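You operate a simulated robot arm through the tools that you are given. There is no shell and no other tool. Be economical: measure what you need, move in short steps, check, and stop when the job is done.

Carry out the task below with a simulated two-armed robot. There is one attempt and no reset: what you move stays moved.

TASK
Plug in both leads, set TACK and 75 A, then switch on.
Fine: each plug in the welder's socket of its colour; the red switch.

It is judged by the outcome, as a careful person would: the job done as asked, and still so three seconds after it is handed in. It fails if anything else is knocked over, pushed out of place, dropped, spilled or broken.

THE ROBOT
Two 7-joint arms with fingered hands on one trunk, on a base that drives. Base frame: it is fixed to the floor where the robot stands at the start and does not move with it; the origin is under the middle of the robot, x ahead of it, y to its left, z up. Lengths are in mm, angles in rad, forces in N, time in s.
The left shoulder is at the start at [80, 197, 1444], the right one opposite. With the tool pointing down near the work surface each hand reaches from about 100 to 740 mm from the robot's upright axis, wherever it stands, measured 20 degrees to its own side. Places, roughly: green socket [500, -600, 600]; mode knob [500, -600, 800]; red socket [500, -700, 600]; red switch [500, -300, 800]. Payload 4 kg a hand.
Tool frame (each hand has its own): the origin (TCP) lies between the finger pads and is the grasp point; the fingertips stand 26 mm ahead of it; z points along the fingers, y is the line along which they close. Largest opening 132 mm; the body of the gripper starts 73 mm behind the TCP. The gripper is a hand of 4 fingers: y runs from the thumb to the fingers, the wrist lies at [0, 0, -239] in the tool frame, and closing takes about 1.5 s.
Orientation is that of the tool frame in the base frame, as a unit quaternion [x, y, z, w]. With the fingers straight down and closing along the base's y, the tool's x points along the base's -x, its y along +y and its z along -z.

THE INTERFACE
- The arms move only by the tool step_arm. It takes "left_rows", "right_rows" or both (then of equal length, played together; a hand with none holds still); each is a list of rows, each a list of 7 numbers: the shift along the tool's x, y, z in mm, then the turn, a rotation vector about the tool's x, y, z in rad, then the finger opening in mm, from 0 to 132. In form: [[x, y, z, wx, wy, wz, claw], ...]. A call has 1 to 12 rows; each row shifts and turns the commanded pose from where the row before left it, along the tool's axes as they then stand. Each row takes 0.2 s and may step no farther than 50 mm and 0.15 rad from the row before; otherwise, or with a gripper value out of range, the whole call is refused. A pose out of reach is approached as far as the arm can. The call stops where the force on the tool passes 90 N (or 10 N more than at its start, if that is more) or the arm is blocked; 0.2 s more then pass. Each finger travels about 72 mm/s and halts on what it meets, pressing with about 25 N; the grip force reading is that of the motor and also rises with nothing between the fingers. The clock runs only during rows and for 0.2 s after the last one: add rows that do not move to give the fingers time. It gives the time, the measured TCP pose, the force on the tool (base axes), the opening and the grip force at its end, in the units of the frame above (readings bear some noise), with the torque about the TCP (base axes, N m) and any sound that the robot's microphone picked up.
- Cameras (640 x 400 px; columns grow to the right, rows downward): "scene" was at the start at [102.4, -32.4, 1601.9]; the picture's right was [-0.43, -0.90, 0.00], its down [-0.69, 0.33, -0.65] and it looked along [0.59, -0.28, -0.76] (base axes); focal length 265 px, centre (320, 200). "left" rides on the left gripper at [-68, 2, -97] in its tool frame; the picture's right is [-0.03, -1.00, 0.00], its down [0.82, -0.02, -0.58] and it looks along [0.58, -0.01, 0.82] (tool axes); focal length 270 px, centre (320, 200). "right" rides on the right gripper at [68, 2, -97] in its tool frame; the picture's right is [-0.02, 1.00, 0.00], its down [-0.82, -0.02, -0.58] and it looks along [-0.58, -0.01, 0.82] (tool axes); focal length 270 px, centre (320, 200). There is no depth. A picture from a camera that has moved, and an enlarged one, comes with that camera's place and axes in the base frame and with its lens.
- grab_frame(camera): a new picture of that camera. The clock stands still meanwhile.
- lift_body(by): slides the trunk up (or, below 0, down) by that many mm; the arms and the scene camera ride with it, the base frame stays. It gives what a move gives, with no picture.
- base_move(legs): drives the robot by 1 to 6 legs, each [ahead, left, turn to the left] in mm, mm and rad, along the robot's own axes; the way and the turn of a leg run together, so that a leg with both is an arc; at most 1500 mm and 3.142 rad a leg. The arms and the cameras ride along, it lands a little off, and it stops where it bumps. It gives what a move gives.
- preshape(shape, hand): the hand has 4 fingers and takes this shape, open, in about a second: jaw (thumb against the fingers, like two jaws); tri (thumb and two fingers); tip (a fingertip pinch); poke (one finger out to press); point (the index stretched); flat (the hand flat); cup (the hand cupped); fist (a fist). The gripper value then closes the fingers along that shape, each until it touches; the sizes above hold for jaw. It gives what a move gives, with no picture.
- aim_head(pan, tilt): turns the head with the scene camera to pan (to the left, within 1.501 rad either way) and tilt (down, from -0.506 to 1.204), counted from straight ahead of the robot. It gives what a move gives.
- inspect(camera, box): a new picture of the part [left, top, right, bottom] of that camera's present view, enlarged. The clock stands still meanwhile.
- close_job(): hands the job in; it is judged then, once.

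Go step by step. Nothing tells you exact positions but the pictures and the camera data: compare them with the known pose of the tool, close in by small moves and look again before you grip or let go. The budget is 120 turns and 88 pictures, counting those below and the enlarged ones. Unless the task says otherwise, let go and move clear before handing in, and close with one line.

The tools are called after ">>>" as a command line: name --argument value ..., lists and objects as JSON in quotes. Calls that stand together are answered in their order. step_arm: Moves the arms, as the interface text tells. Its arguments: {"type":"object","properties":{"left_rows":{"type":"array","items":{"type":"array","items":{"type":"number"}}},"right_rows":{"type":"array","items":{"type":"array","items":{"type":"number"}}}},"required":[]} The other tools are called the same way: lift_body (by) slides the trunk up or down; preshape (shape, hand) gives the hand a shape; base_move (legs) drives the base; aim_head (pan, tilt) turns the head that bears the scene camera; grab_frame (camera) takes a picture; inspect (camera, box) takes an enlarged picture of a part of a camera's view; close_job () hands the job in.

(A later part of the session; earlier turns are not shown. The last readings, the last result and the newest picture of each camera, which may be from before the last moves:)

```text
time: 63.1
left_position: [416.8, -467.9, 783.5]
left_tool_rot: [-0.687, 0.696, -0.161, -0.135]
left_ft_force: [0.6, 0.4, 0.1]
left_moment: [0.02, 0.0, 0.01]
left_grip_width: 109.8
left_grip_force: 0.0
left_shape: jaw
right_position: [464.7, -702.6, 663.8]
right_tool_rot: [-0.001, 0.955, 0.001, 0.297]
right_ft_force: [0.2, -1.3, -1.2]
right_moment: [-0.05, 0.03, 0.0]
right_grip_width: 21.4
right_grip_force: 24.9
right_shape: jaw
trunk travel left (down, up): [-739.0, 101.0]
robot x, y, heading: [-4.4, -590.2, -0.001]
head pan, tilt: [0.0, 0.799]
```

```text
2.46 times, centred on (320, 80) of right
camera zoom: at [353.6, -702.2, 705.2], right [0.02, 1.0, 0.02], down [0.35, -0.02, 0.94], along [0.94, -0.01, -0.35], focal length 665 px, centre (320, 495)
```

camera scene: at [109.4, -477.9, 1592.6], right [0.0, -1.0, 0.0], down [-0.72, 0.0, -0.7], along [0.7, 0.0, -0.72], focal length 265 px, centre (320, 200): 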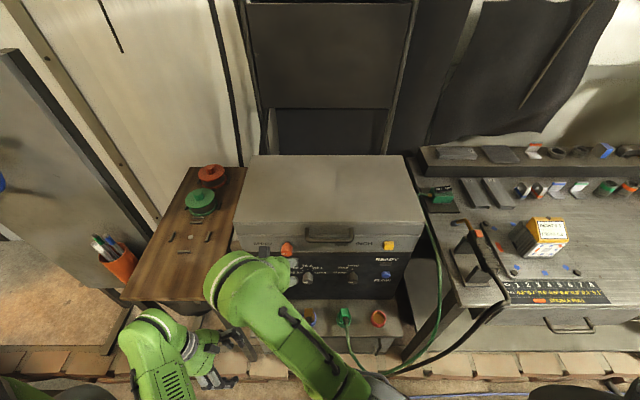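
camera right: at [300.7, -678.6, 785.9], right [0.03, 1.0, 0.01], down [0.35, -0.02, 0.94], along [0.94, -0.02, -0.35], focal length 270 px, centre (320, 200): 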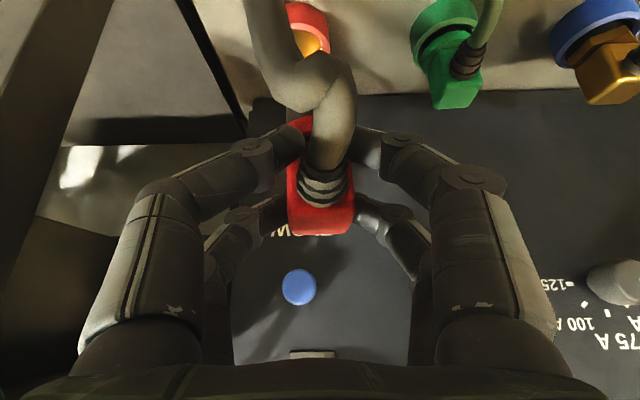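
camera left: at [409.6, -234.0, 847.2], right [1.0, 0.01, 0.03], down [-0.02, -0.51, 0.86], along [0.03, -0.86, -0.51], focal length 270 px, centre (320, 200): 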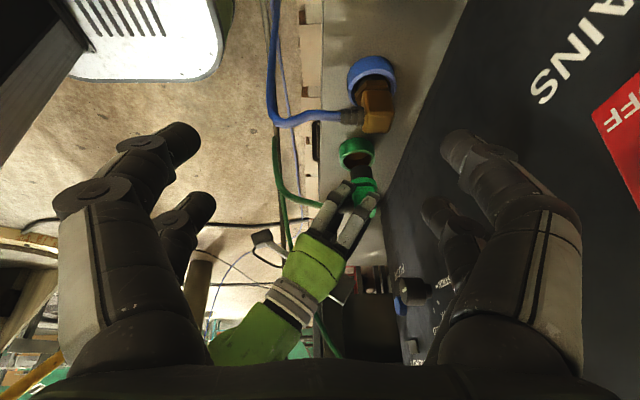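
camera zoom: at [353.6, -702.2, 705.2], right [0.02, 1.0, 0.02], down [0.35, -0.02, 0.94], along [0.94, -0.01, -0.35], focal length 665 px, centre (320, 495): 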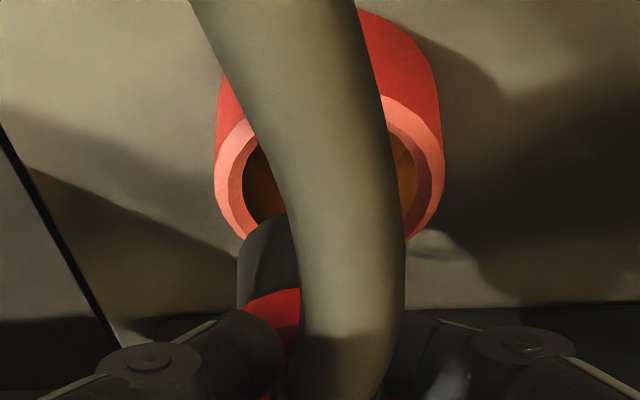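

Same picture as with the green one: pin ~3.2 mm too far in x, ~3 mm short in y. Correcting, lowering to the rim and checking.

>>> step_arm --right_rows '[[2.6, 3, -1.8, 0, 0, 0, 5], [4.25, 0, 6.2, 0, 0, 0, 5], [4.25, 0, 6.2, 0, 0, 0, 5], [0, 0, 0, 0, 0, 0, 5], [0, 0, 0, 0, 0, 0, 5]]'

>>> inspect --camera "left" --box '[320, 110, 400, 190]'

>>> inspect --camera "right" --box '[190, 0, 450, 160]'

```text
time: 64.3
left_position: [415.4, -469.4, 782.9]
left_tool_rot: [-0.687, 0.695, -0.16, -0.136]
left_ft_force: [0.5, -0.1, -0.5]
left_moment: [0.0, 0.01, 0.02]
left_grip_width: 109.5
left_grip_force: 0.1
left_shape: jaw
right_position: [463.0, -699.6, 649.9]
right_tool_rot: [-0.001, 0.955, 0.001, 0.296]
right_ft_force: [-1.0, -0.2, -1.7]
right_moment: [-0.05, 0.02, 0.01]
right_grip_width: 21.2
right_grip_force: 24.5
right_shape: jaw
trunk travel left (down, up): [-739.0, 101.0]
robot x, y, heading: [0.6, -593.7, 0.006]
head pan, tilt: [0.0, 0.799]
```

```text
5.00 times, centred on (360, 150) of left
camera zoom: at [412.6, -367.3, 844.1], right [1.0, 0.02, 0.03], down [-0.01, -0.51, 0.86], along [0.03, -0.86, -0.51], focal length 1351 px, centre (120, 450)
```

zoom: 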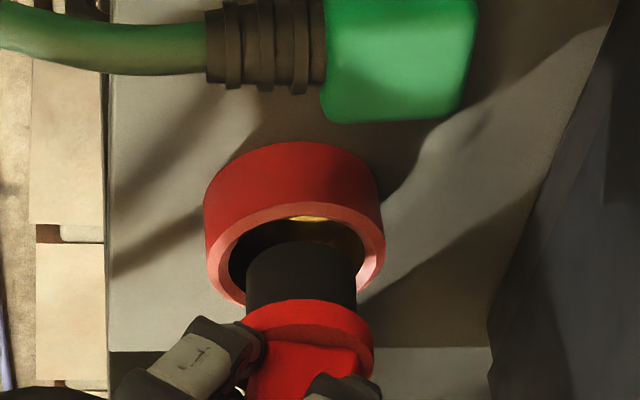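

```text
2.46 times, centred on (320, 80) of right
camera zoom: at [350.9, -699.4, 690.2], right [0.02, 1.0, 0.02], down [0.35, -0.02, 0.94], along [0.94, -0.01, -0.35], focal length 665 px, centre (320, 495)
```

zoom: 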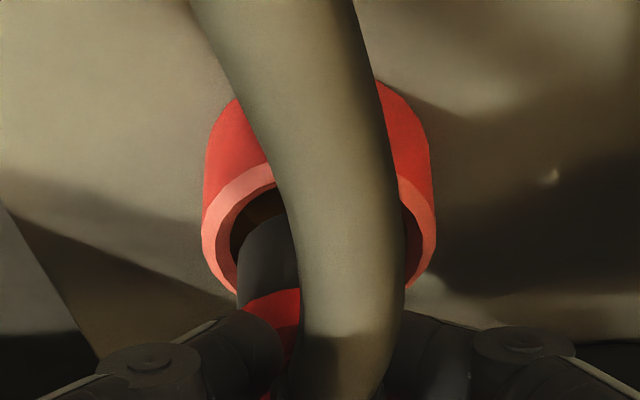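

Centred in both views. Lowering in small steps to the seat.

>>> step_arm --right_rows '[[2.8, 0.4, 4.1, 0, 0, 0, 5], [2.8, 0, 4.1, 0, 0, 0, 5], [2.8, 0, 4.1, 0, 0, 0, 5], [2, 0, 3, 0, 0, 0, 5], [0, 0, 0, 0, 0, 0, 5]]'

```text
time: 65.5
left_position: [410.5, -467.3, 788.1]
left_tool_rot: [-0.686, 0.696, -0.164, -0.133]
left_ft_force: [-0.2, 0.5, 0.4]
left_moment: [0.0, 0.01, 0.0]
left_grip_width: 109.7
left_grip_force: 0.0
left_shape: jaw
right_position: [460.5, -697.4, 638.4]
right_tool_rot: [-0.001, 0.952, 0.001, 0.305]
right_ft_force: [-29.4, 3.9, 62.7]
right_moment: [-0.32, -0.45, -0.03]
right_grip_width: 25.9
right_grip_force: 24.8
right_shape: jaw
trunk travel left (down, up): [-739.0, 101.0]
robot x, y, heading: [-1.7, -594.0, 0.005]
head pan, tilt: [0.0, 0.799]
```

Caught the rim on the far, -y side. Backing up, shifting 2 mm to -x and +y and retrying.

>>> step_arm --right_rows '[[-2.8, 0, -4.1, 0, 0, 0, 5], [-2.8, 0, -4.1, 0, 0, 0, 5], [-2.8, 0, -4.1, 0, 0, 0, 5], [-2, 0, -3, 0, 0, 0, 5], [1.7, 2, -1.1, 0, 0, 0, 5], [0, 0, 0, 0, 0, 0, 5], [0, 0, 0, 0, 0, 0, 5]]'

>>> inspect --camera "left" --box '[320, 110, 400, 190]'

>>> inspect --camera "right" --box '[190, 0, 450, 160]'

```text
time: 67.1
left_position: [417.0, -469.4, 783.5]
left_tool_rot: [-0.687, 0.695, -0.161, -0.135]
left_ft_force: [-0.4, 0.3, -0.5]
left_moment: [0.01, -0.02, -0.01]
left_grip_width: 109.6
left_grip_force: 0.2
left_shape: jaw
right_position: [461.0, -697.6, 649.4]
right_tool_rot: [-0.001, 0.955, 0.001, 0.297]
right_ft_force: [0.2, 0.6, -0.7]
right_moment: [0.03, -0.02, -0.02]
right_grip_width: 21.1
right_grip_force: 24.6
right_shape: jaw
trunk travel left (down, up): [-739.0, 101.0]
robot x, y, heading: [-4.1, -587.6, 0.01]
head pan, tilt: [0.0, 0.799]
```

```text
5.00 times, centred on (360, 150) of left
camera zoom: at [412.7, -367.4, 844.0], right [1.0, 0.02, 0.03], down [-0.01, -0.51, 0.86], along [0.03, -0.86, -0.51], focal length 1351 px, centre (120, 450)
```

zoom: 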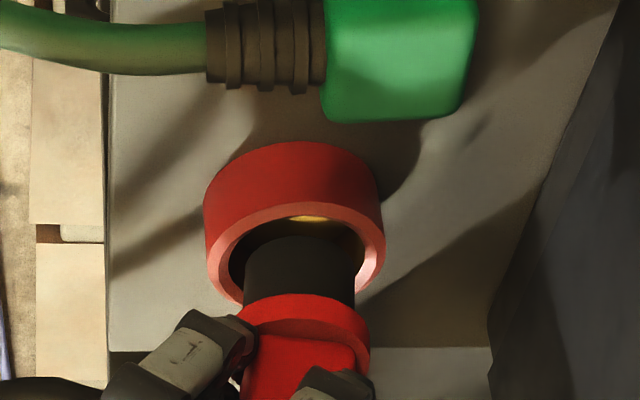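

```text
2.46 times, centred on (320, 80) of right
camera zoom: at [348.7, -697.1, 690.1], right [0.02, 1.0, 0.02], down [0.35, -0.02, 0.94], along [0.94, -0.01, -0.35], focal length 665 px, centre (320, 495)
```

zoom: 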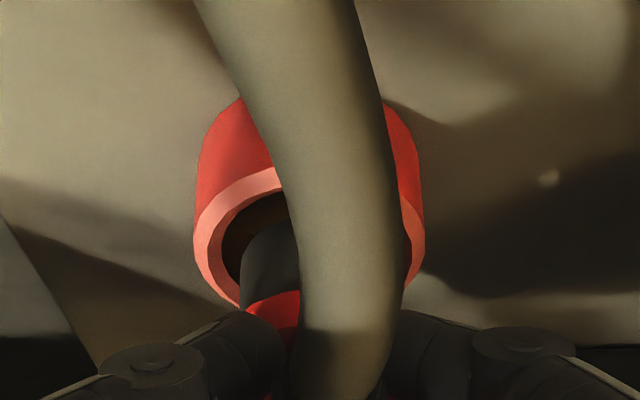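

Looks centred; lowering again.

>>> step_arm --right_rows '[[2.8, 0, 4.1, 0, 0, 0, 5], [2.8, 0, 4.1, 0, 0, 0, 5], [2.8, 0, 4.1, 0, 0, 0, 5], [0, 0, 0, 0, 0, 0, 5]]'

```text
time: 68.1
left_position: [416.7, -468.9, 783.3]
left_tool_rot: [-0.687, 0.696, -0.159, -0.135]
left_ft_force: [-0.6, 0.0, -0.1]
left_moment: [-0.05, 0.01, 0.02]
left_grip_width: 109.9
left_grip_force: 0.0
left_shape: jaw
right_position: [460.8, -696.5, 634.6]
right_tool_rot: [-0.002, 0.955, 0.002, 0.296]
right_ft_force: [-0.5, -0.9, -0.7]
right_moment: [0.03, 0.03, 0.01]
right_grip_width: 21.3
right_grip_force: 24.7
right_shape: jaw
trunk travel left (down, up): [-739.0, 101.0]
robot x, y, heading: [-2.5, -593.7, 0.004]
head pan, tilt: [0.0, 0.799]
```

No contact: the pin is inside the hole. Continuing to the floor of the socket.

>>> step_arm --right_rows '[[2.8, 0, 4.1, 0, 0, 0, 5], [2.8, 0, 4.1, 0, 0, 0, 5], [2.8, 0, 4.1, 0, 0, 0, 5], [2.8, 0, 4.1, 0, 0, 0, 5], [0, 0, 0, 0, 0, 0, 5]]'

>>> inspect --camera "left" --box '[310, 70, 410, 170]'

```text
time: 69.3
left_position: [412.4, -468.8, 786.8]
left_tool_rot: [-0.686, 0.697, -0.162, -0.134]
left_ft_force: [-0.1, 0.4, 0.4]
left_moment: [-0.03, 0.01, -0.01]
left_grip_width: 109.6
left_grip_force: 0.1
left_shape: jaw
right_position: [463.7, -695.5, 622.9]
right_tool_rot: [-0.001, 0.952, 0.003, 0.306]
right_ft_force: [-3.8, -10.1, 58.4]
right_moment: [-0.44, -0.13, -0.32]
right_grip_width: 24.7
right_grip_force: 24.7
right_shape: jaw
trunk travel left (down, up): [-739.0, 101.0]
robot x, y, heading: [-4.2, -593.5, 0.002]
head pan, tilt: [0.0, 0.799]
```

```text
4.00 times, centred on (360, 120) of left
camera zoom: at [407.9, -367.3, 847.2], right [1.0, 0.02, 0.03], down [-0.02, -0.51, 0.86], along [0.03, -0.86, -0.51], focal length 1081 px, centre (160, 520)
```

zoom: 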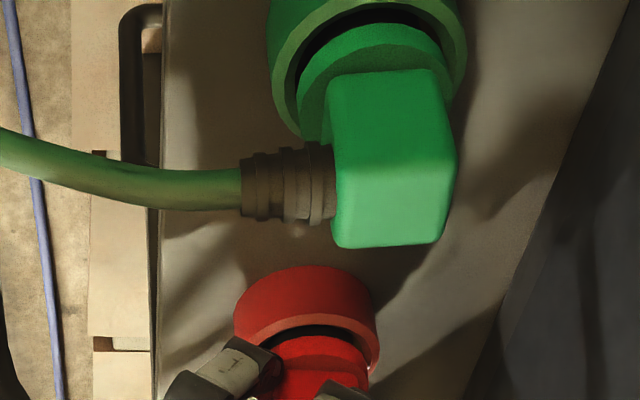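

Same seating depth as the green. Releasing and backing out.

>>> step_arm --right_rows '[[-4, 0, -6, 0, 0, 0, 5], [0, 0, 0, 0, 0, 0, 20], [0, 0, 0, 0, 0, 0, 40], [0, 0, 0, 0, 0, 0, 60], [0, 0, 0, 0, 0, 0, 80], [0, 0, 0, 0, 0, 0, 80], [0, 0, 0, 0, 0, 0, 80], [0, 0, -12, 0, 0, 0, 80], [0, 0, -15, 0, 0, 0, 80], [0, 0, -15, 0, 0, 0, 80], [0, 0, -20, 0, 0, 0, 80]]'

>>> grab_frame --camera "right"

```text
time: 71.7
left_position: [416.3, -469.9, 784.5]
left_tool_rot: [-0.686, 0.696, -0.16, -0.136]
left_ft_force: [0.1, -0.1, 0.5]
left_moment: [0.01, 0.0, -0.01]
left_grip_width: 109.9
left_grip_force: 0.1
left_shape: jaw
right_position: [424.5, -697.1, 672.6]
right_tool_rot: [-0.001, 0.955, 0.001, 0.296]
right_ft_force: [-0.4, 0.4, -0.6]
right_moment: [0.01, 0.01, 0.0]
right_grip_width: 79.2
right_grip_force: 0.0
right_shape: jaw
trunk travel left (down, up): [-739.0, 101.0]
robot x, y, heading: [-4.9, -589.3, 0.003]
head pan, tilt: [0.0, 0.799]
```

```text
19 pictures are left
camera right: at [312.9, -697.3, 714.0], right [0.02, 1.0, 0.02], down [0.34, -0.02, 0.94], along [0.94, -0.01, -0.35], focal length 270 px, centre (320, 200)
```

right: 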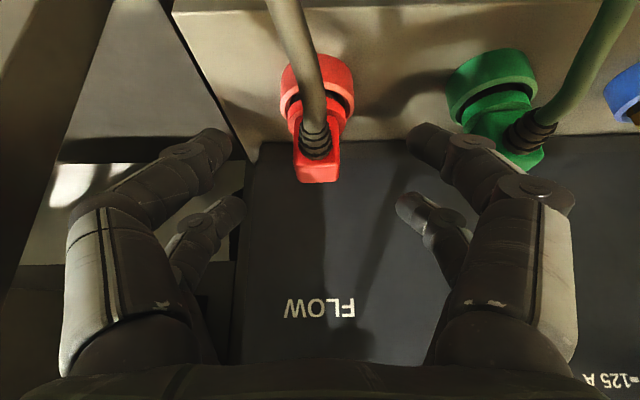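

Both plugs are seated. Next the knobs: the mode knob face is near (529, -589, 776) and the amp knob near (529, -440, 776). Parking the left hand and turning the right hand level.

>>> step_arm --right_rows '[[-18.9, 0, -27.5, 0, 0, 0, 80], [-18.9, 0, -27.5, 0, 0, 0, 80], [-18.9, 0, -27.5, 0, 0, 0, 80], [0, 15, 0, 0, -0.139, 0, 80], [0, 15, 0, 0, -0.139, 0, 80], [0, 15, 0, 0, -0.139, 0, 80], [0, 15, 0, 0, -0.139, 0, 80], [0, 15, 0, 0, -0.139, 0, 80], [0, 15, 0, 0, -0.139, 0, 80], [0, 15, 0, 0, -0.139, 0, 80], [0, 0, 0, 0, 0, 0, 80]]' --left_rows '[[0, 30, -10, 0, 0, 0, 60], [-27, 22, -23, 0, 0, 0, 60], [-27, 22, -23, 0, 0, 0, 60], [-27, 22, -23, 0, 0, 0, 60], [-27, 22, -23, 0, 0, 0, 60], [-27, 17, -23, 0, 0, 0, 60], [-27, 0, -15, 0, 0, 0, 60], [0, 0, 0, 0, 0, 0, 60], [0, 0, 0, 0, 0, 0, 60], [0, 0, 0, 0, 0, 0, 60], [0, 0, 0, 0, 0, 0, 60]]'

>>> base_move --legs '[[0, 100, -0.003]]'

>>> grab_frame --camera "right"

```text
time: 74.1
left_position: [279.9, -263.2, 839.4]
left_tool_rot: [-0.687, 0.695, -0.161, -0.135]
left_ft_force: [0.2, 0.5, -0.3]
left_moment: [0.0, 0.0, 0.01]
left_grip_width: 60.4
left_grip_force: 0.0
left_shape: jaw
right_position: [395.5, -563.2, 876.6]
right_tool_rot: [0.0, 0.707, 0.0, 0.707]
right_ft_force: [0.0, -0.2, -0.6]
right_moment: [-0.03, -0.02, 0.01]
right_grip_width: 79.6
right_grip_force: 0.0
right_shape: jaw
right hand out of reach, approached as far as the arm can: row 8, 9, 10
trunk travel left (down, up): [-739.0, 101.0]
robot x, y, heading: [-4.3, -590.1, 0.007]
head pan, tilt: [0.0, 0.799]
```

```text
time: 75.2
left_position: [279.4, -165.6, 840.8]
left_tool_rot: [-0.686, 0.697, -0.16, -0.134]
left_ft_force: [0.5, -0.3, -0.2]
left_moment: [0.01, 0.05, 0.04]
left_grip_width: 60.6
left_grip_force: 0.0
left_shape: jaw
right_position: [396.8, -465.3, 877.1]
right_tool_rot: [0.002, 0.708, -0.001, 0.707]
right_ft_force: [-0.3, 0.4, -0.1]
right_moment: [0.0, -0.03, 0.01]
right_grip_width: 79.5
right_grip_force: 0.1
right_shape: jaw
trunk travel left (down, up): [-739.0, 101.0]
robot x, y, heading: [-7.9, -490.9, -0.001]
head pan, tilt: [0.0, 0.799]
```

```text
18 pictures are left
camera right: at [298.2, -464.7, 808.0], right [0.0, 1.0, 0.03], down [-0.58, -0.02, 0.82], along [0.82, -0.02, 0.58], focal length 270 px, centre (320, 200)
```

right: 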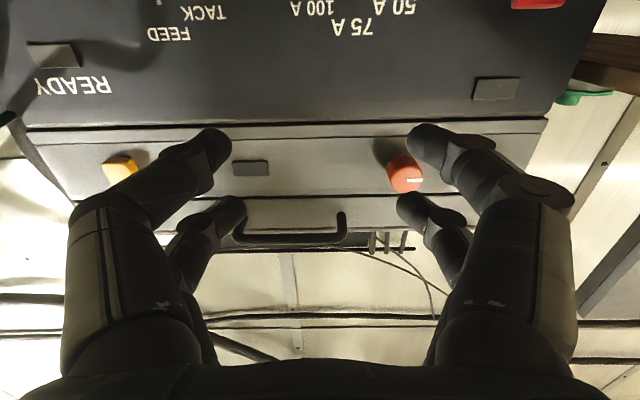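

The level pose needs more distance from the trunk. Backing the base 150 mm and then reaching forward to the mode knob.

>>> base_move --legs '[[-150, 0, 0]]'

>>> step_arm --right_rows '[[17, -20.7, 28.3, 0, 0, 0, 80], [17, -20.7, 28.3, 0, 0, 0, 80], [17, -20.7, 28.3, 0, 0, 0, 80], [17, -20.7, 28.3, 0, 0, 0, 80], [17, -20.7, 28.3, 0, 0, 0, 80], [17, -20.7, 28.3, 0, 0, 0, 80], [0, 0, 0, 0, 0, 0, 80]]'

>>> grab_frame --camera "right"

```text
time: 76.6
left_position: [131.8, -163.2, 838.4]
left_tool_rot: [-0.686, 0.697, -0.159, -0.138]
left_ft_force: [-0.4, -0.4, -0.2]
left_moment: [-0.02, 0.03, -0.05]
left_grip_width: 60.5
left_grip_force: 0.1
left_shape: jaw
right_position: [247.4, -463.3, 875.3]
right_tool_rot: [0.001, 0.708, -0.002, 0.706]
right_ft_force: [-0.3, 0.2, -1.0]
right_moment: [0.0, 0.02, 0.01]
right_grip_width: 79.4
right_grip_force: 0.1
right_shape: jaw
trunk travel left (down, up): [-739.0, 101.0]
robot x, y, heading: [-156.9, -490.3, 0.002]
head pan, tilt: [0.0, 0.799]
```

```text
time: 78.2
left_position: [129.3, -163.4, 840.2]
left_tool_rot: [-0.686, 0.696, -0.16, -0.136]
left_ft_force: [-0.1, 0.8, -0.9]
left_moment: [-0.03, 0.02, 0.0]
left_grip_width: 60.6
left_grip_force: 0.1
left_shape: jaw
right_position: [292.5, -489.6, 908.4]
right_tool_rot: [0.001, 0.707, -0.002, 0.707]
right_ft_force: [-0.3, 0.0, -0.1]
right_moment: [0.0, 0.0, 0.03]
right_grip_width: 79.5
right_grip_force: 0.0
right_shape: jaw
right hand out of reach, approached as far as the arm can: row 1, 2, 3, 4, 5, 6
trunk travel left (down, up): [-739.0, 101.0]
robot x, y, heading: [-152.3, -489.9, -0.002]
head pan, tilt: [0.0, 0.799]
```

```text
17 pictures are left
camera right: at [194.2, -488.4, 840.3], right [0.0, 1.0, 0.02], down [-0.58, -0.02, 0.82], along [0.82, -0.02, 0.58], focal length 270 px, centre (320, 200)
```

right: 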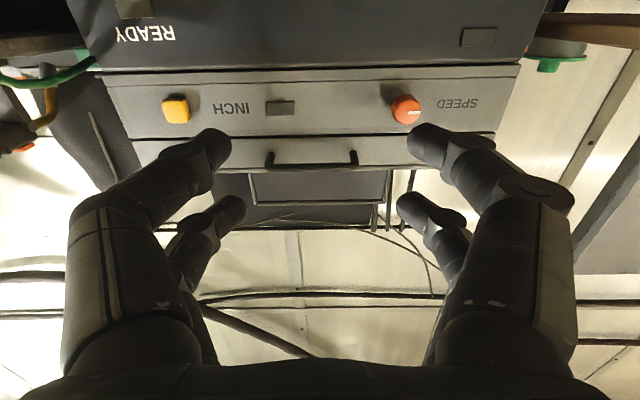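

The wrist limit stops a level hand this far below the shoulder. I'll raise the hand, then lower the trunk so the forearm is more level.

>>> step_arm --right_rows '[[-40, 0, 0, 0, 0, 0, 80], [-40, 0, 0, 0, 0, 0, 80], [-40, 0, 0, 0, 0, 0, 80], [-40, 0, 0, 0, 0, 0, 80], [-40, 0, 0, 0, 0, 0, 80], [-40, 0, 0, 0, 0, 0, 80], [0, 0, 0, 0, 0, 0, 80]]' --left_rows '[[19, 0, -35, 0, 0, 0, 60], [19, 0, -35, 0, 0, 0, 60], [19, 0, -35, 0, 0, 0, 60], [0, 0, 0, 0, 0, 0, 60], [0, 0, 0, 0, 0, 0, 60], [0, 0, 0, 0, 0, 0, 60], [0, 0, 0, 0, 0, 0, 60]]'

>>> lift_body --by -350

```text
time: 79.1
left_position: [158.5, -121.9, 979.3]
left_tool_rot: [0.699, -0.696, 0.157, 0.057]
left_ft_force: [0.5, 0.1, 0.0]
left_moment: [0.03, 0.05, 0.0]
left_grip_width: 60.4
left_grip_force: 0.1
left_shape: jaw
left hand out of reach, approached as far as the arm can: row 3
right_position: [293.4, -490.0, 1032.0]
right_tool_rot: [0.0, 0.708, -0.001, 0.707]
right_ft_force: [-0.6, -0.9, -0.1]
right_moment: [-0.01, 0.0, 0.01]
right_grip_width: 79.8
right_grip_force: 0.1
right_shape: jaw
trunk travel left (down, up): [-739.0, 101.0]
robot x, y, heading: [-151.3, -494.2, 0.0]
head pan, tilt: [0.0, 0.799]
stopped in row 4 (left hand): the arm was blocked; the commanded pose is now the measured one
```

```text
time: 82.5
left_position: [159.0, -121.2, 624.9]
left_tool_rot: [0.707, -0.688, 0.155, 0.062]
left_ft_force: [-0.9, -0.1, 0.0]
left_moment: [-0.01, -0.01, 0.01]
left_grip_width: 60.3
left_grip_force: 0.0
left_shape: jaw
right_position: [296.5, -490.4, 676.0]
right_tool_rot: [0.001, 0.71, -0.002, 0.704]
right_ft_force: [-0.5, -0.1, 0.5]
right_moment: [-0.02, 0.01, 0.01]
right_grip_width: 79.5
right_grip_force: 0.1
right_shape: jaw
trunk travel left (down, up): [-389.0, 451.0]
robot x, y, heading: [-158.0, -491.2, 0.002]
head pan, tilt: [0.0, 0.799]
```

Now the trunk is lower. Moving the hand to the front of the mode knob.

>>> step_arm --right_rows '[[-34, 0, 0, 0, 0, 0, 80], [-34, 0, 0, 0, 0, 0, 80], [-32, 0, 0, 0, 0, 0, 80], [0, -24.7, 32, 0, 0, 0, 80], [0, -24.7, 32, 0, 0, 0, 80], [0, -24.7, 32, 0, 0, 0, 80], [0, -24.7, 32, 0, 0, 0, 80], [0, 0, 0, 0, 0, 0, 80], [0, 0, 0, 0, 0, 0, 80]]'

>>> grab_frame --camera "right"

```text
time: 84.5
left_position: [162.2, -121.4, 627.6]
left_tool_rot: [0.704, -0.691, 0.153, 0.056]
left_ft_force: [-0.1, 0.4, -0.2]
left_moment: [0.0, -0.01, 0.03]
left_grip_width: 60.3
left_grip_force: 0.1
left_shape: jaw
right_position: [425.8, -589.5, 775.1]
right_tool_rot: [0.002, 0.71, -0.001, 0.704]
right_ft_force: [0.6, 0.3, 0.0]
right_moment: [-0.01, 0.04, 0.03]
right_grip_width: 79.8
right_grip_force: 0.1
right_shape: jaw
trunk travel left (down, up): [-389.0, 451.0]
robot x, y, heading: [-153.9, -491.8, -0.002]
head pan, tilt: [0.0, 0.799]
```

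```text
16 pictures are left
camera right: at [327.4, -588.7, 707.8], right [0.0, 1.0, 0.03], down [-0.57, -0.02, 0.82], along [0.82, -0.02, 0.57], focal length 270 px, centre (320, 200)
```

right: 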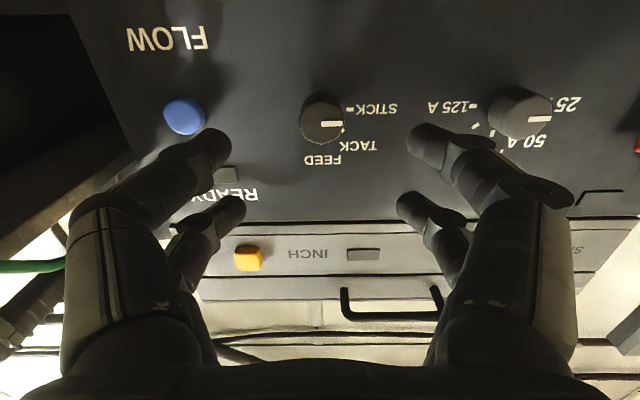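

Perfect view: the mode pointer is on STICK and the amp pointer on 25 A. The hand is aligned with the mode knob; advancing and gripping it.

>>> step_arm --right_rows '[[-1, 0, 23, 0, 0, 0, 65], [-1, 0, 23, 0, 0, 0, 65], [0, 0, 23, 0, 0, 0, 65], [0, 0, 21, 0, 0, 0, 65], [0, 0, 0, 0, 0, 0, 65], [0, 0, 0, 0, 0, 0, 40], [0, 0, 0, 0, 0, 0, 20], [0, 0, 0, 0, 0, 0, 5], [0, 0, 0, 0, 0, 0, 5], [0, 0, 0, 0, 0, 0, 5], [0, 0, 0, 0, 0, 0, 5]]'

>>> grab_frame --camera "right"

```text
time: 86.9
left_position: [163.4, -121.6, 629.0]
left_tool_rot: [0.703, -0.692, 0.153, 0.054]
left_ft_force: [0.1, -0.4, 0.0]
left_moment: [0.0, 0.01, -0.02]
left_grip_width: 60.3
left_grip_force: 0.0
left_shape: jaw
right_position: [516.7, -592.0, 777.3]
right_tool_rot: [0.002, 0.71, -0.001, 0.704]
right_ft_force: [7.7, 6.2, 1.5]
right_moment: [-0.01, -0.15, 0.22]
right_grip_width: 5.1
right_grip_force: 24.8
right_shape: jaw
trunk travel left (down, up): [-389.0, 451.0]
robot x, y, heading: [-153.0, -489.6, -0.002]
head pan, tilt: [0.0, 0.799]
```

```text
15 pictures are left
camera right: at [417.6, -589.7, 708.7], right [0.0, 1.0, 0.03], down [-0.57, -0.02, 0.82], along [0.82, -0.02, 0.57], focal length 270 px, centre (320, 200)
```

right: 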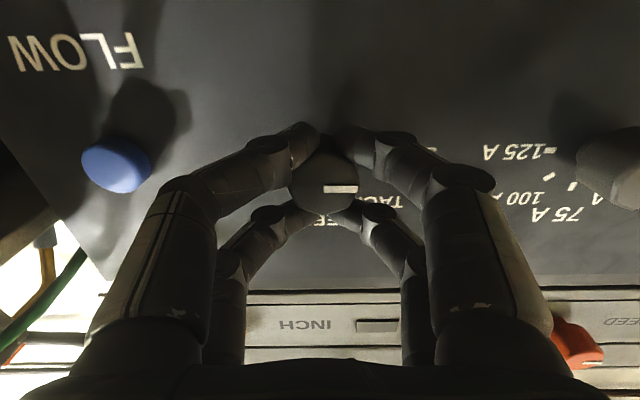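

The fingers cage the knob from four sides. Trying the clockwise 45° turn.

>>> step_arm --right_rows '[[0, 0, 0, 0, 0, 0.13, 5], [0, 0, 0, 0, 0, 0.13, 5], [0, 0, 0, 0, 0, 0.13, 5], [0, 0, 0, 0, 0, 0.13, 5], [0, 0, 0, 0, 0, 0.13, 5], [0, 0, 0, 0, 0, 0.135, 5], [0, 0, 0, 0, 0, 0, 5]]'

>>> grab_frame --camera "right"

```text
time: 88.5
left_position: [163.9, -120.6, 629.3]
left_tool_rot: [0.703, -0.693, 0.153, 0.054]
left_ft_force: [-0.2, 0.1, 0.0]
left_moment: [-0.01, 0.01, -0.01]
left_grip_width: 60.3
left_grip_force: 0.0
left_shape: jaw
right_position: [514.7, -591.6, 776.7]
right_tool_rot: [0.274, 0.655, 0.269, 0.65]
right_ft_force: [12.3, 4.7, -1.1]
right_moment: [-0.03, -0.09, 0.08]
right_grip_width: 3.8
right_grip_force: 25.2
right_shape: jaw
trunk travel left (down, up): [-389.0, 451.0]
robot x, y, heading: [-154.8, -488.8, -0.002]
head pan, tilt: [0.0, 0.799]
```

```text
14 pictures are left
camera right: at [417.7, -542.0, 730.4], right [0.01, 0.69, 0.73], down [-0.57, -0.59, 0.57], along [0.82, -0.42, 0.39], focal length 270 px, centre (320, 200)
```

right: 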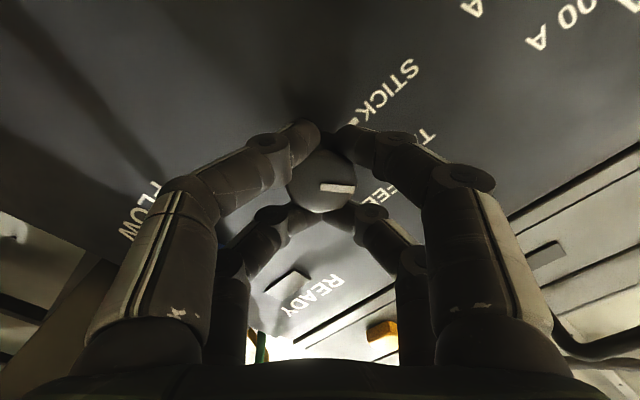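

The pointer turned with the hand. Opening, backing off and checking.

>>> step_arm --right_rows '[[0, 0, 0, 0, 0, 0, 30], [0, 0, 0, 0, 0, 0, 65], [0, 0, 0, 0, 0, 0, 65], [0, 0, 0, 0, 0, 0, 65], [0, 0, -23, 0, 0, 0, 65], [0, 0, -23, 0, 0, 0, 65], [0, 0, -23, 0, 0, 0, 65], [0, 0, -21, 0, 0, 0, 65], [0, 0, 0, 0, 0, 0, 65]]'

>>> inspect --camera "right" --box '[220, 50, 420, 200]'

```text
time: 90.5
left_position: [163.5, -120.8, 629.7]
left_tool_rot: [0.703, -0.693, 0.153, 0.054]
left_ft_force: [0.2, 0.4, 0.3]
left_moment: [-0.01, -0.01, 0.03]
left_grip_width: 60.2
left_grip_force: 0.1
left_shape: jaw
right_position: [425.1, -590.0, 777.3]
right_tool_rot: [0.273, 0.656, 0.268, 0.651]
right_ft_force: [0.0, 0.6, 0.0]
right_moment: [-0.01, 0.0, -0.01]
right_grip_width: 64.5
right_grip_force: 0.1
right_shape: jaw
trunk travel left (down, up): [-389.0, 451.0]
robot x, y, heading: [-153.8, -488.5, 0.004]
head pan, tilt: [0.0, 0.799]
```

```text
2.67 times, centred on (320, 125) of right
camera zoom: at [327.5, -540.6, 731.2], right [0.01, 0.69, 0.73], down [-0.57, -0.59, 0.57], along [0.82, -0.42, 0.39], focal length 721 px, centre (320, 400)
```

zoom: 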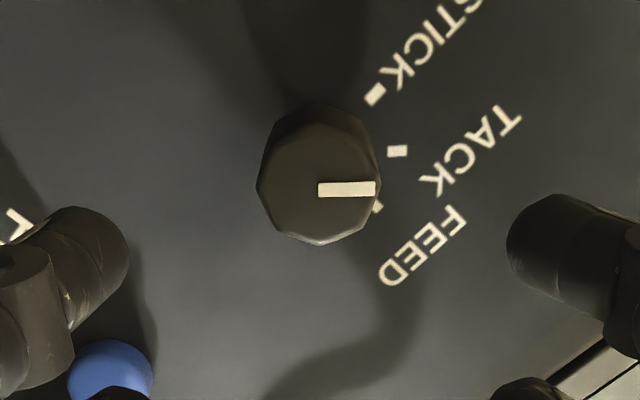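

The pointer is on TACK. Now rolling the hand back by 90° and shifting to the amp knob.

>>> step_arm --right_rows '[[0, 0, 0, 0, 0, -0.143, 65], [0, 0, 0, 0, 0, -0.143, 65], [0, 0, 0, 0, 0, -0.143, 65], [0, 0, 0, 0, 0, -0.143, 65], [0, 0, 0, 0, 0, -0.143, 65], [0, 0, 0, 0, 0, -0.143, 65], [0, 0, 0, 0, 0, -0.143, 65], [0, 0, 0, 0, 0, -0.143, 65], [0, 0, 0, 0, 0, -0.143, 65], [0, 0, 0, 0, 0, -0.143, 65], [0, 0, 0, 0, 0, -0.141, 65], [0, 0, 0, 0, 0, 0, 65]]'

>>> step_arm --right_rows '[[-26.2, 26.2, 0, 0, 0, 0, 65], [-26.2, 26.2, 0, 0, 0, 0, 65], [-26.2, 26.2, 0, 0, 0, 0, 65], [-26.2, 26.2, 0, 0, 0, 0, 65], [0, 0, 0, 0, 0, 0, 65], [0, 0, 0, 0, 0, 0, 65]]'

>>> grab_frame --camera "right"

```text
time: 93.1
left_position: [165.2, -121.2, 630.0]
left_tool_rot: [0.703, -0.693, 0.153, 0.053]
left_ft_force: [-0.3, 0.1, -0.3]
left_moment: [0.03, 0.02, -0.03]
left_grip_width: 60.5
left_grip_force: 0.0
left_shape: jaw
right_position: [425.9, -590.2, 777.0]
right_tool_rot: [-0.271, 0.657, -0.27, 0.65]
right_ft_force: [0.2, -0.2, 0.3]
right_moment: [0.01, 0.01, -0.02]
right_grip_width: 64.3
right_grip_force: 0.0
right_shape: jaw
trunk travel left (down, up): [-389.0, 451.0]
robot x, y, heading: [-153.0, -491.8, 0.0]
head pan, tilt: [0.0, 0.799]
```

```text
time: 94.5
left_position: [164.0, -120.5, 629.0]
left_tool_rot: [0.702, -0.694, 0.152, 0.054]
left_ft_force: [0.4, 0.2, 0.0]
left_moment: [0.0, -0.01, -0.03]
left_grip_width: 60.2
left_grip_force: 0.1
left_shape: jaw
right_position: [426.5, -442.5, 777.3]
right_tool_rot: [-0.27, 0.657, -0.27, 0.65]
right_ft_force: [0.0, 0.3, -0.1]
right_moment: [0.0, 0.0, 0.0]
right_grip_width: 64.5
right_grip_force: 0.0
right_shape: jaw
trunk travel left (down, up): [-389.0, 451.0]
robot x, y, heading: [-155.1, -488.7, -0.004]
head pan, tilt: [0.0, 0.799]
```

```text
12 pictures are left
camera right: at [328.0, -490.3, 728.3], right [0.0, 0.73, -0.69], down [-0.57, 0.56, 0.6], along [0.82, 0.39, 0.41], focal length 270 px, centre (320, 200)
```

right: 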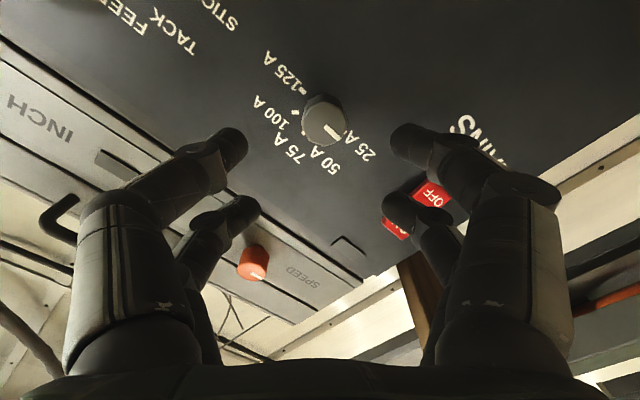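

Aligned on the amp knob. Advancing, gripping and turning 90° clockwise.

>>> step_arm --right_rows '[[0, 0, 23, 0, 0, 0, 65], [0, 0, 23, 0, 0, 0, 65], [0, 0, 23, 0, 0, 0, 65], [0, 0, 21, 0, 0, 0, 65], [0, 0, 0, 0, 0, 0, 65], [0, 0, 0, 0, 0, 0, 40], [0, 0, 0, 0, 0, 0, 20], [0, 0, 0, 0, 0, 0, 5], [0, 0, 0, 0, 0, 0, 5], [0, 0, 0, 0, 0, 0, 5], [0, 0, 0, 0, 0, 0, 5]]'

>>> step_arm --right_rows '[[0, 0, 0, 0, 0, 0.143, 5], [0, 0, 0, 0, 0, 0.143, 5], [0, 0, 0, 0, 0, 0.143, 5], [0, 0, 0, 0, 0, 0.143, 5], [0, 0, 0, 0, 0, 0.143, 5], [0, 0, 0, 0, 0, 0.143, 5], [0, 0, 0, 0, 0, 0.143, 5], [0, 0, 0, 0, 0, 0.143, 5], [0, 0, 0, 0, 0, 0.143, 5], [0, 0, 0, 0, 0, 0.143, 5], [0, 0, 0, 0, 0, 0.141, 5], [0, 0, 0, 0, 0, 0, 5]]'

>>> grab_frame --camera "right"

```text
time: 96.9
left_position: [165.1, -120.3, 630.3]
left_tool_rot: [0.703, -0.693, 0.153, 0.054]
left_ft_force: [-0.1, -0.3, 0.0]
left_moment: [0.05, 0.01, 0.04]
left_grip_width: 60.0
left_grip_force: 0.1
left_shape: jaw
right_position: [517.1, -443.2, 774.4]
right_tool_rot: [-0.271, 0.657, -0.27, 0.649]
right_ft_force: [-4.0, 5.1, -2.5]
right_moment: [-0.01, 0.04, 0.15]
right_grip_width: 6.6
right_grip_force: 0.0
right_shape: jaw
trunk travel left (down, up): [-389.0, 451.0]
robot x, y, heading: [-155.2, -495.5, 0.0]
head pan, tilt: [0.0, 0.799]
```

```text
time: 99.5
left_position: [164.4, -120.1, 629.9]
left_tool_rot: [0.702, -0.693, 0.153, 0.053]
left_ft_force: [0.3, -0.8, -0.3]
left_moment: [0.01, -0.02, -0.01]
left_grip_width: 60.3
left_grip_force: 0.0
left_shape: jaw
right_position: [515.0, -442.8, 775.4]
right_tool_rot: [0.274, 0.656, 0.27, 0.649]
right_ft_force: [-0.7, 13.7, -11.8]
right_moment: [-0.03, 0.23, 0.32]
right_grip_width: 6.2
right_grip_force: 0.0
right_shape: jaw
trunk travel left (down, up): [-389.0, 451.0]
robot x, y, heading: [-155.1, -491.1, 0.005]
head pan, tilt: [0.0, 0.799]
```

```text
11 pictures are left
camera right: at [417.8, -392.0, 729.5], right [0.01, 0.69, 0.73], down [-0.57, -0.59, 0.57], along [0.82, -0.42, 0.39], focal length 270 px, centre (320, 200)
```

right: 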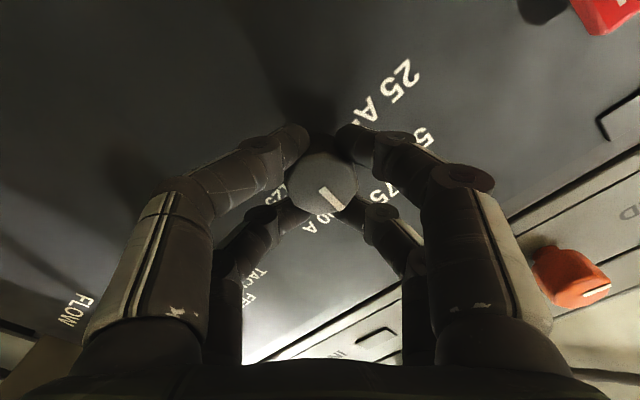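

The pointer appears at 75 A. Opening, backing off and checking both knobs.

>>> step_arm --right_rows '[[0, 0, 0, 0, 0, 0, 30], [0, 0, 0, 0, 0, 0, 65], [0, 0, 0, 0, 0, 0, 65], [0, 0, 0, 0, 0, 0, 65], [0, 0, -23, 0, 0, 0, 65], [0, 0, -23, 0, 0, 0, 65], [0, 0, -23, 0, 0, 0, 65], [0, 0, -21, 0, 0, 0, 65], [0, 0, 0, 0, 0, 0, 65]]'

>>> inspect --camera "right" --box '[200, 20, 440, 200]'

```text
time: 101.5
left_position: [164.0, -120.0, 630.1]
left_tool_rot: [0.703, -0.693, 0.153, 0.053]
left_ft_force: [-0.2, 0.5, 0.2]
left_moment: [-0.01, 0.01, 0.0]
left_grip_width: 60.2
left_grip_force: 0.0
left_shape: jaw
right_position: [424.6, -442.0, 777.9]
right_tool_rot: [0.274, 0.656, 0.267, 0.651]
right_ft_force: [-0.3, 0.2, -0.3]
right_moment: [0.0, 0.03, -0.01]
right_grip_width: 64.3
right_grip_force: 0.1
right_shape: jaw
trunk travel left (down, up): [-389.0, 451.0]
robot x, y, heading: [-154.2, -492.3, -0.001]
head pan, tilt: [0.0, 0.799]
```

```text
2.22 times, centred on (320, 110) of right
camera zoom: at [327.5, -392.4, 731.7], right [0.01, 0.69, 0.72], down [-0.57, -0.59, 0.57], along [0.82, -0.42, 0.39], focal length 601 px, centre (320, 400)
```

zoom: 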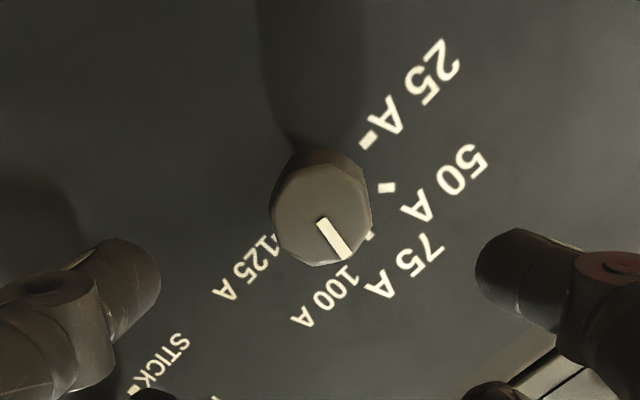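

The pointer stands about 8–9° past the 75 A tick. I'll re-grip and turn it back by that much.

>>> step_arm --right_rows '[[0, 0, 23, 0, 0, 0, 65], [0, 0, 23, 0, 0, 0, 65], [0, 0, 23, 0, 0, 0, 65], [0, 0, 21, 0, 0, 0, 65], [0, 0, 0, 0, 0, 0, 65], [0, 0, 0, 0, 0, 0, 40], [0, 0, 0, 0, 0, 0, 20], [0, 0, 0, 0, 0, 0, 5], [0, 0, 0, 0, 0, 0, 5], [0, 0, 0, 0, 0, 0, 5], [0, 0, 0, 0, 0, 0, 5]]'

>>> inspect --camera "right" --box '[220, 100, 420, 250]'

```text
time: 103.9
left_position: [164.6, -119.9, 630.1]
left_tool_rot: [0.702, -0.694, 0.153, 0.054]
left_ft_force: [-0.2, -1.1, -0.8]
left_moment: [0.03, 0.02, 0.0]
left_grip_width: 60.2
left_grip_force: 0.0
left_shape: jaw
right_position: [516.2, -443.0, 776.1]
right_tool_rot: [0.272, 0.656, 0.268, 0.651]
right_ft_force: [6.7, 1.4, -0.2]
right_moment: [-0.01, -0.04, -0.02]
right_grip_width: 8.8
right_grip_force: 24.9
right_shape: jaw
trunk travel left (down, up): [-389.0, 451.0]
robot x, y, heading: [-153.0, -491.0, 0.006]
head pan, tilt: [0.0, 0.799]
```

```text
2.67 times, centred on (320, 175) of right
camera zoom: at [418.3, -392.8, 730.8], right [0.01, 0.69, 0.72], down [-0.57, -0.59, 0.57], along [0.82, -0.42, 0.39], focal length 721 px, centre (320, 267)
```

zoom: 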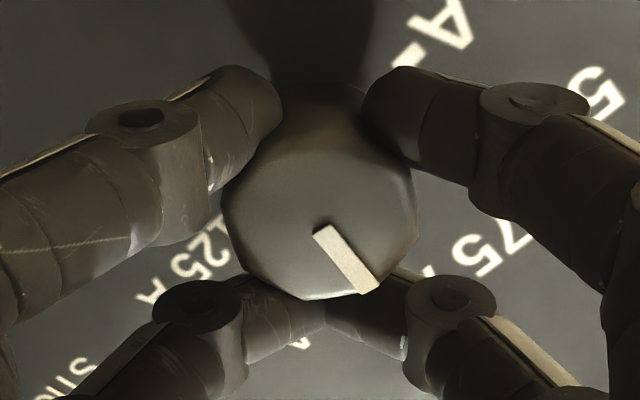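

Still about 9° past 75 A. Turning back 0.16 rad, releasing and checking.

>>> step_arm --right_rows '[[0, 0, 0, 0, 0, -0.055, 5], [0, 0, 0, 0, 0, -0.055, 5], [0, 0, 0, 0, 0, -0.055, 5], [0, 0, 0, 0, 0, 0, 5], [0, 0, 0, 0, 0, 0, 30], [0, 0, 0, 0, 0, 0, 65], [0, 0, 0, 0, 0, 0, 65], [0, 0, -23, 0, 0, 0, 65], [0, 0, -23, 0, 0, 0, 65], [0, 0, -23, 0, 0, 0, 65], [0, 0, -21, 0, 0, 0, 65], [0, 0, 0, 0, 0, 0, 65]]'

>>> inspect --camera "right" --box '[200, 20, 440, 200]'

```text
time: 106.5
left_position: [164.4, -119.8, 630.5]
left_tool_rot: [0.702, -0.694, 0.153, 0.053]
left_ft_force: [0.4, -0.5, -0.6]
left_moment: [0.02, -0.03, -0.01]
left_grip_width: 60.2
left_grip_force: 0.1
left_shape: jaw
right_position: [426.2, -442.2, 776.5]
right_tool_rot: [0.217, 0.677, 0.214, 0.67]
right_ft_force: [-0.6, -1.3, -0.3]
right_moment: [-0.01, -0.01, -0.01]
right_grip_width: 64.4
right_grip_force: 0.1
right_shape: jaw
trunk travel left (down, up): [-389.0, 451.0]
robot x, y, heading: [-151.8, -490.4, 0.001]
head pan, tilt: [0.0, 0.799]
```

```text
2.22 times, centred on (320, 110) of right
camera zoom: at [327.6, -401.2, 723.3], right [0.01, 0.8, 0.6], down [-0.57, -0.49, 0.66], along [0.82, -0.35, 0.45], focal length 601 px, centre (320, 400)
```

zoom: 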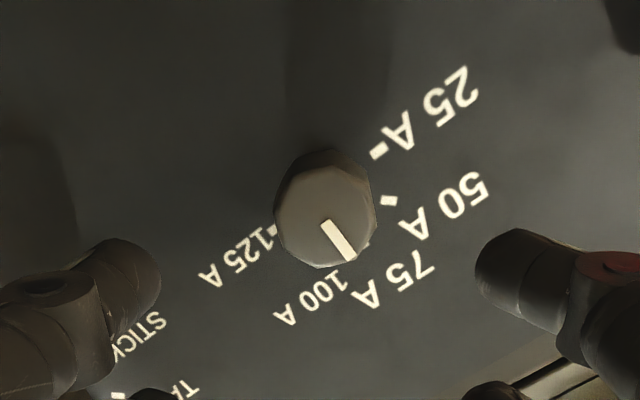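

75 A is now within about a degree. Next the switch: rolling the hand level, shifting in front of it and taking the poke shape.

>>> step_arm --right_rows '[[0, 0, 0, 0, 0, -0.124, 65], [0, 0, 0, 0, 0, -0.124, 65], [0, 0, 0, 0, 0, -0.124, 65], [0, 0, 0, 0, 0, -0.124, 65], [0, 0, 0, 0, 0, -0.124, 65], [0, 31, -4, 0, 0, 0, 65], [0, 31, -4, 0, 0, 0, 65], [0, 31, -4, 0, 0, 0, 65], [0, 31, -4, 0, 0, 0, 65], [0, 0, 0, 0, 0, 0, 65]]'

>>> preshape --shape "poke" --hand "right"

>>> grab_frame --camera "right"

```text
time: 108.7
left_position: [164.0, -119.4, 629.2]
left_tool_rot: [0.702, -0.693, 0.153, 0.053]
left_ft_force: [-0.3, 0.1, 0.5]
left_moment: [-0.02, -0.02, -0.03]
left_grip_width: 60.3
left_grip_force: 0.1
left_shape: jaw
right_position: [410.7, -317.1, 777.1]
right_tool_rot: [0.002, 0.711, -0.003, 0.703]
right_ft_force: [0.2, -0.2, 0.2]
right_moment: [-0.01, 0.03, 0.0]
right_grip_width: 64.5
right_grip_force: 0.1
right_shape: jaw
trunk travel left (down, up): [-389.0, 451.0]
robot x, y, heading: [-156.8, -491.5, 0.001]
head pan, tilt: [0.0, 0.799]
```

```text
time: 109.6
left_position: [163.4, -121.2, 629.7]
left_tool_rot: [0.702, -0.694, 0.152, 0.054]
left_ft_force: [0.1, 1.1, -0.2]
left_moment: [-0.01, 0.01, -0.01]
left_grip_width: 60.0
left_grip_force: 0.1
left_shape: jaw
right_position: [411.3, -318.5, 777.8]
right_tool_rot: [0.001, 0.71, -0.001, 0.704]
right_ft_force: [0.2, 0.3, -1.1]
right_moment: [0.02, 0.01, -0.01]
right_grip_width: 0.2
right_grip_force: 0.2
right_shape: poke
trunk travel left (down, up): [-389.0, 451.0]
robot x, y, heading: [-156.4, -493.3, 0.003]
head pan, tilt: [0.0, 0.799]
```

```text
7 pictures are left
camera right: at [312.8, -315.9, 709.9], right [0.0, 1.0, 0.03], down [-0.57, -0.02, 0.82], along [0.82, -0.02, 0.57], focal length 270 px, centre (320, 200)
```

right: 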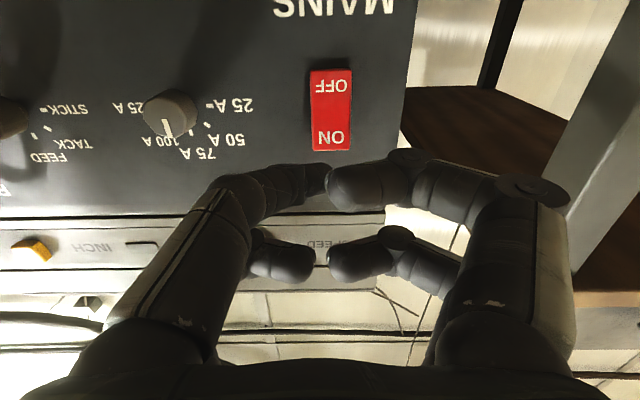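

The switch's ON half is near (548, -308, 803). I'll look at which finger leads in this poke shape.

>>> inspect --camera "scene" --box '[150, 120, 350, 320]'

```text
2.00 times, centred on (250, 220) of scene
camera zoom: at [-31.5, -490.5, 1241.7], right [0.0, -1.0, 0.0], down [-0.72, 0.0, -0.69], along [0.69, 0.0, -0.72], focal length 530 px, centre (460, 160)
```

zoom: 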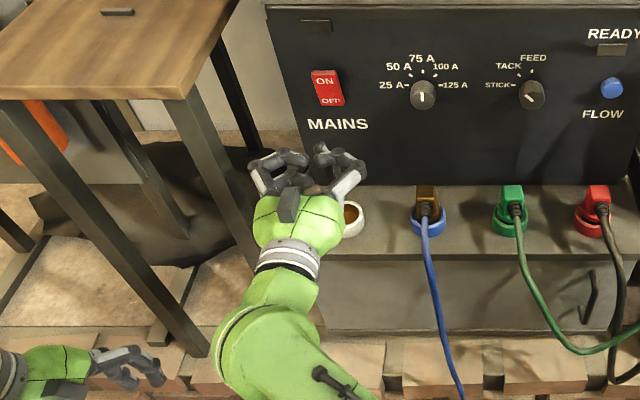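

All settings look right from here (TACK, 75 A, plugs seated). I'll close the other fingers along the poke shape, raise to the ON height and look again.

>>> step_arm --right_rows '[[-13, 5, 0, 0, 0, 0, 0], [-13, 5, 0, 0, 0, 0, 0], [0, 0, 0, 0, 0, 0, 0], [0, 0, 0, 0, 0, 0, 0], [0, 0, 0, 0, 0, 0, 0], [0, 0, 0, 0, 0, 0, 0]]'

>>> grab_frame --camera "right"

```text
time: 111.0
left_position: [164.6, -120.6, 630.7]
left_tool_rot: [0.702, -0.693, 0.153, 0.054]
left_ft_force: [0.1, 0.0, 0.1]
left_moment: [-0.02, 0.02, 0.04]
left_grip_width: 60.3
left_grip_force: 0.1
left_shape: jaw
right_position: [411.0, -306.8, 803.8]
right_tool_rot: [0.001, 0.711, -0.001, 0.703]
right_ft_force: [-0.2, -1.0, -0.1]
right_moment: [0.02, 0.01, -0.03]
right_grip_width: 0.0
right_grip_force: 0.1
right_shape: poke
trunk travel left (down, up): [-389.0, 451.0]
robot x, y, heading: [-154.0, -492.5, 0.001]
head pan, tilt: [0.0, 0.799]
```

```text
5 pictures are left
camera right: at [312.6, -306.1, 735.6], right [0.0, 1.0, 0.03], down [-0.57, -0.02, 0.82], along [0.82, -0.02, 0.57], focal length 270 px, centre (320, 200)
```

right: 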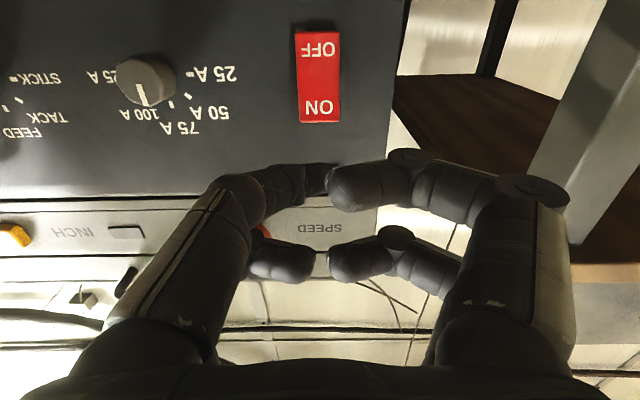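

The index finger points forward about on the tool axis, toward ON. Advancing most of the way.

>>> step_arm --right_rows '[[2, 2, 22, 0, 0, 0, 0], [0, 0, 22, 0, 0, 0, 0], [0, 0, 22, 0, 0, 0, 0], [0, 0, 14, 0, 0, 0, 0], [0, 0, 0, 0, 0, 0, 0]]'

>>> grab_frame --camera "right"

```text
time: 112.2
left_position: [165.0, -120.2, 629.1]
left_tool_rot: [0.703, -0.693, 0.153, 0.054]
left_ft_force: [-0.6, -0.4, 0.4]
left_moment: [0.02, -0.01, 0.06]
left_grip_width: 60.2
left_grip_force: 0.0
left_shape: jaw
right_position: [491.0, -305.5, 800.0]
right_tool_rot: [0.001, 0.711, -0.002, 0.703]
right_ft_force: [0.8, -0.5, 0.8]
right_moment: [-0.01, -0.02, -0.01]
right_grip_width: 0.0
right_grip_force: 0.0
right_shape: poke
trunk travel left (down, up): [-389.0, 451.0]
robot x, y, heading: [-155.5, -489.0, 0.002]
head pan, tilt: [0.0, 0.799]
```

```text
4 pictures are left
camera right: at [392.4, -304.3, 732.8], right [0.0, 1.0, 0.03], down [-0.57, -0.02, 0.82], along [0.82, -0.02, 0.57], focal length 270 px, centre (320, 200)
```

right: 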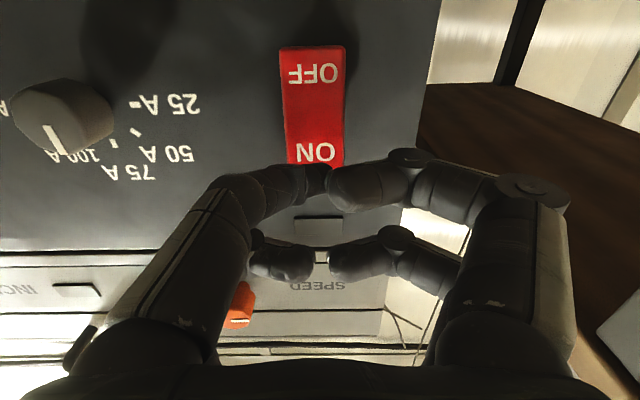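

The tip may be a little high on the ON half; lowering 8 mm and pressing forward gently.

>>> step_arm --right_rows '[[8, 0, 0, 0, 0, 0, 0], [0, 0, 6, 0, 0, 0, 0], [0, 0, 6, 0, 0, 0, 0], [0, 0, 6, 0, 0, 0, 0], [0, 0, 6, 0, 0, 0, 0], [0, 0, 0, 0, 0, 0, 0]]'

```text
time: 113.6
left_position: [164.6, -120.0, 629.0]
left_tool_rot: [0.702, -0.694, 0.153, 0.053]
left_ft_force: [0.7, -0.8, 0.0]
left_moment: [0.02, 0.0, -0.01]
left_grip_width: 60.4
left_grip_force: 0.0
left_shape: jaw
right_position: [513.7, -305.5, 792.2]
right_tool_rot: [0.001, 0.711, -0.001, 0.703]
right_ft_force: [-24.8, -6.0, 1.6]
right_moment: [0.01, -0.04, -0.19]
right_grip_width: 0.0
right_grip_force: 0.0
right_shape: poke
trunk travel left (down, up): [-389.0, 451.0]
robot x, y, heading: [-153.2, -491.9, 0.003]
head pan, tilt: [0.0, 0.799]
```

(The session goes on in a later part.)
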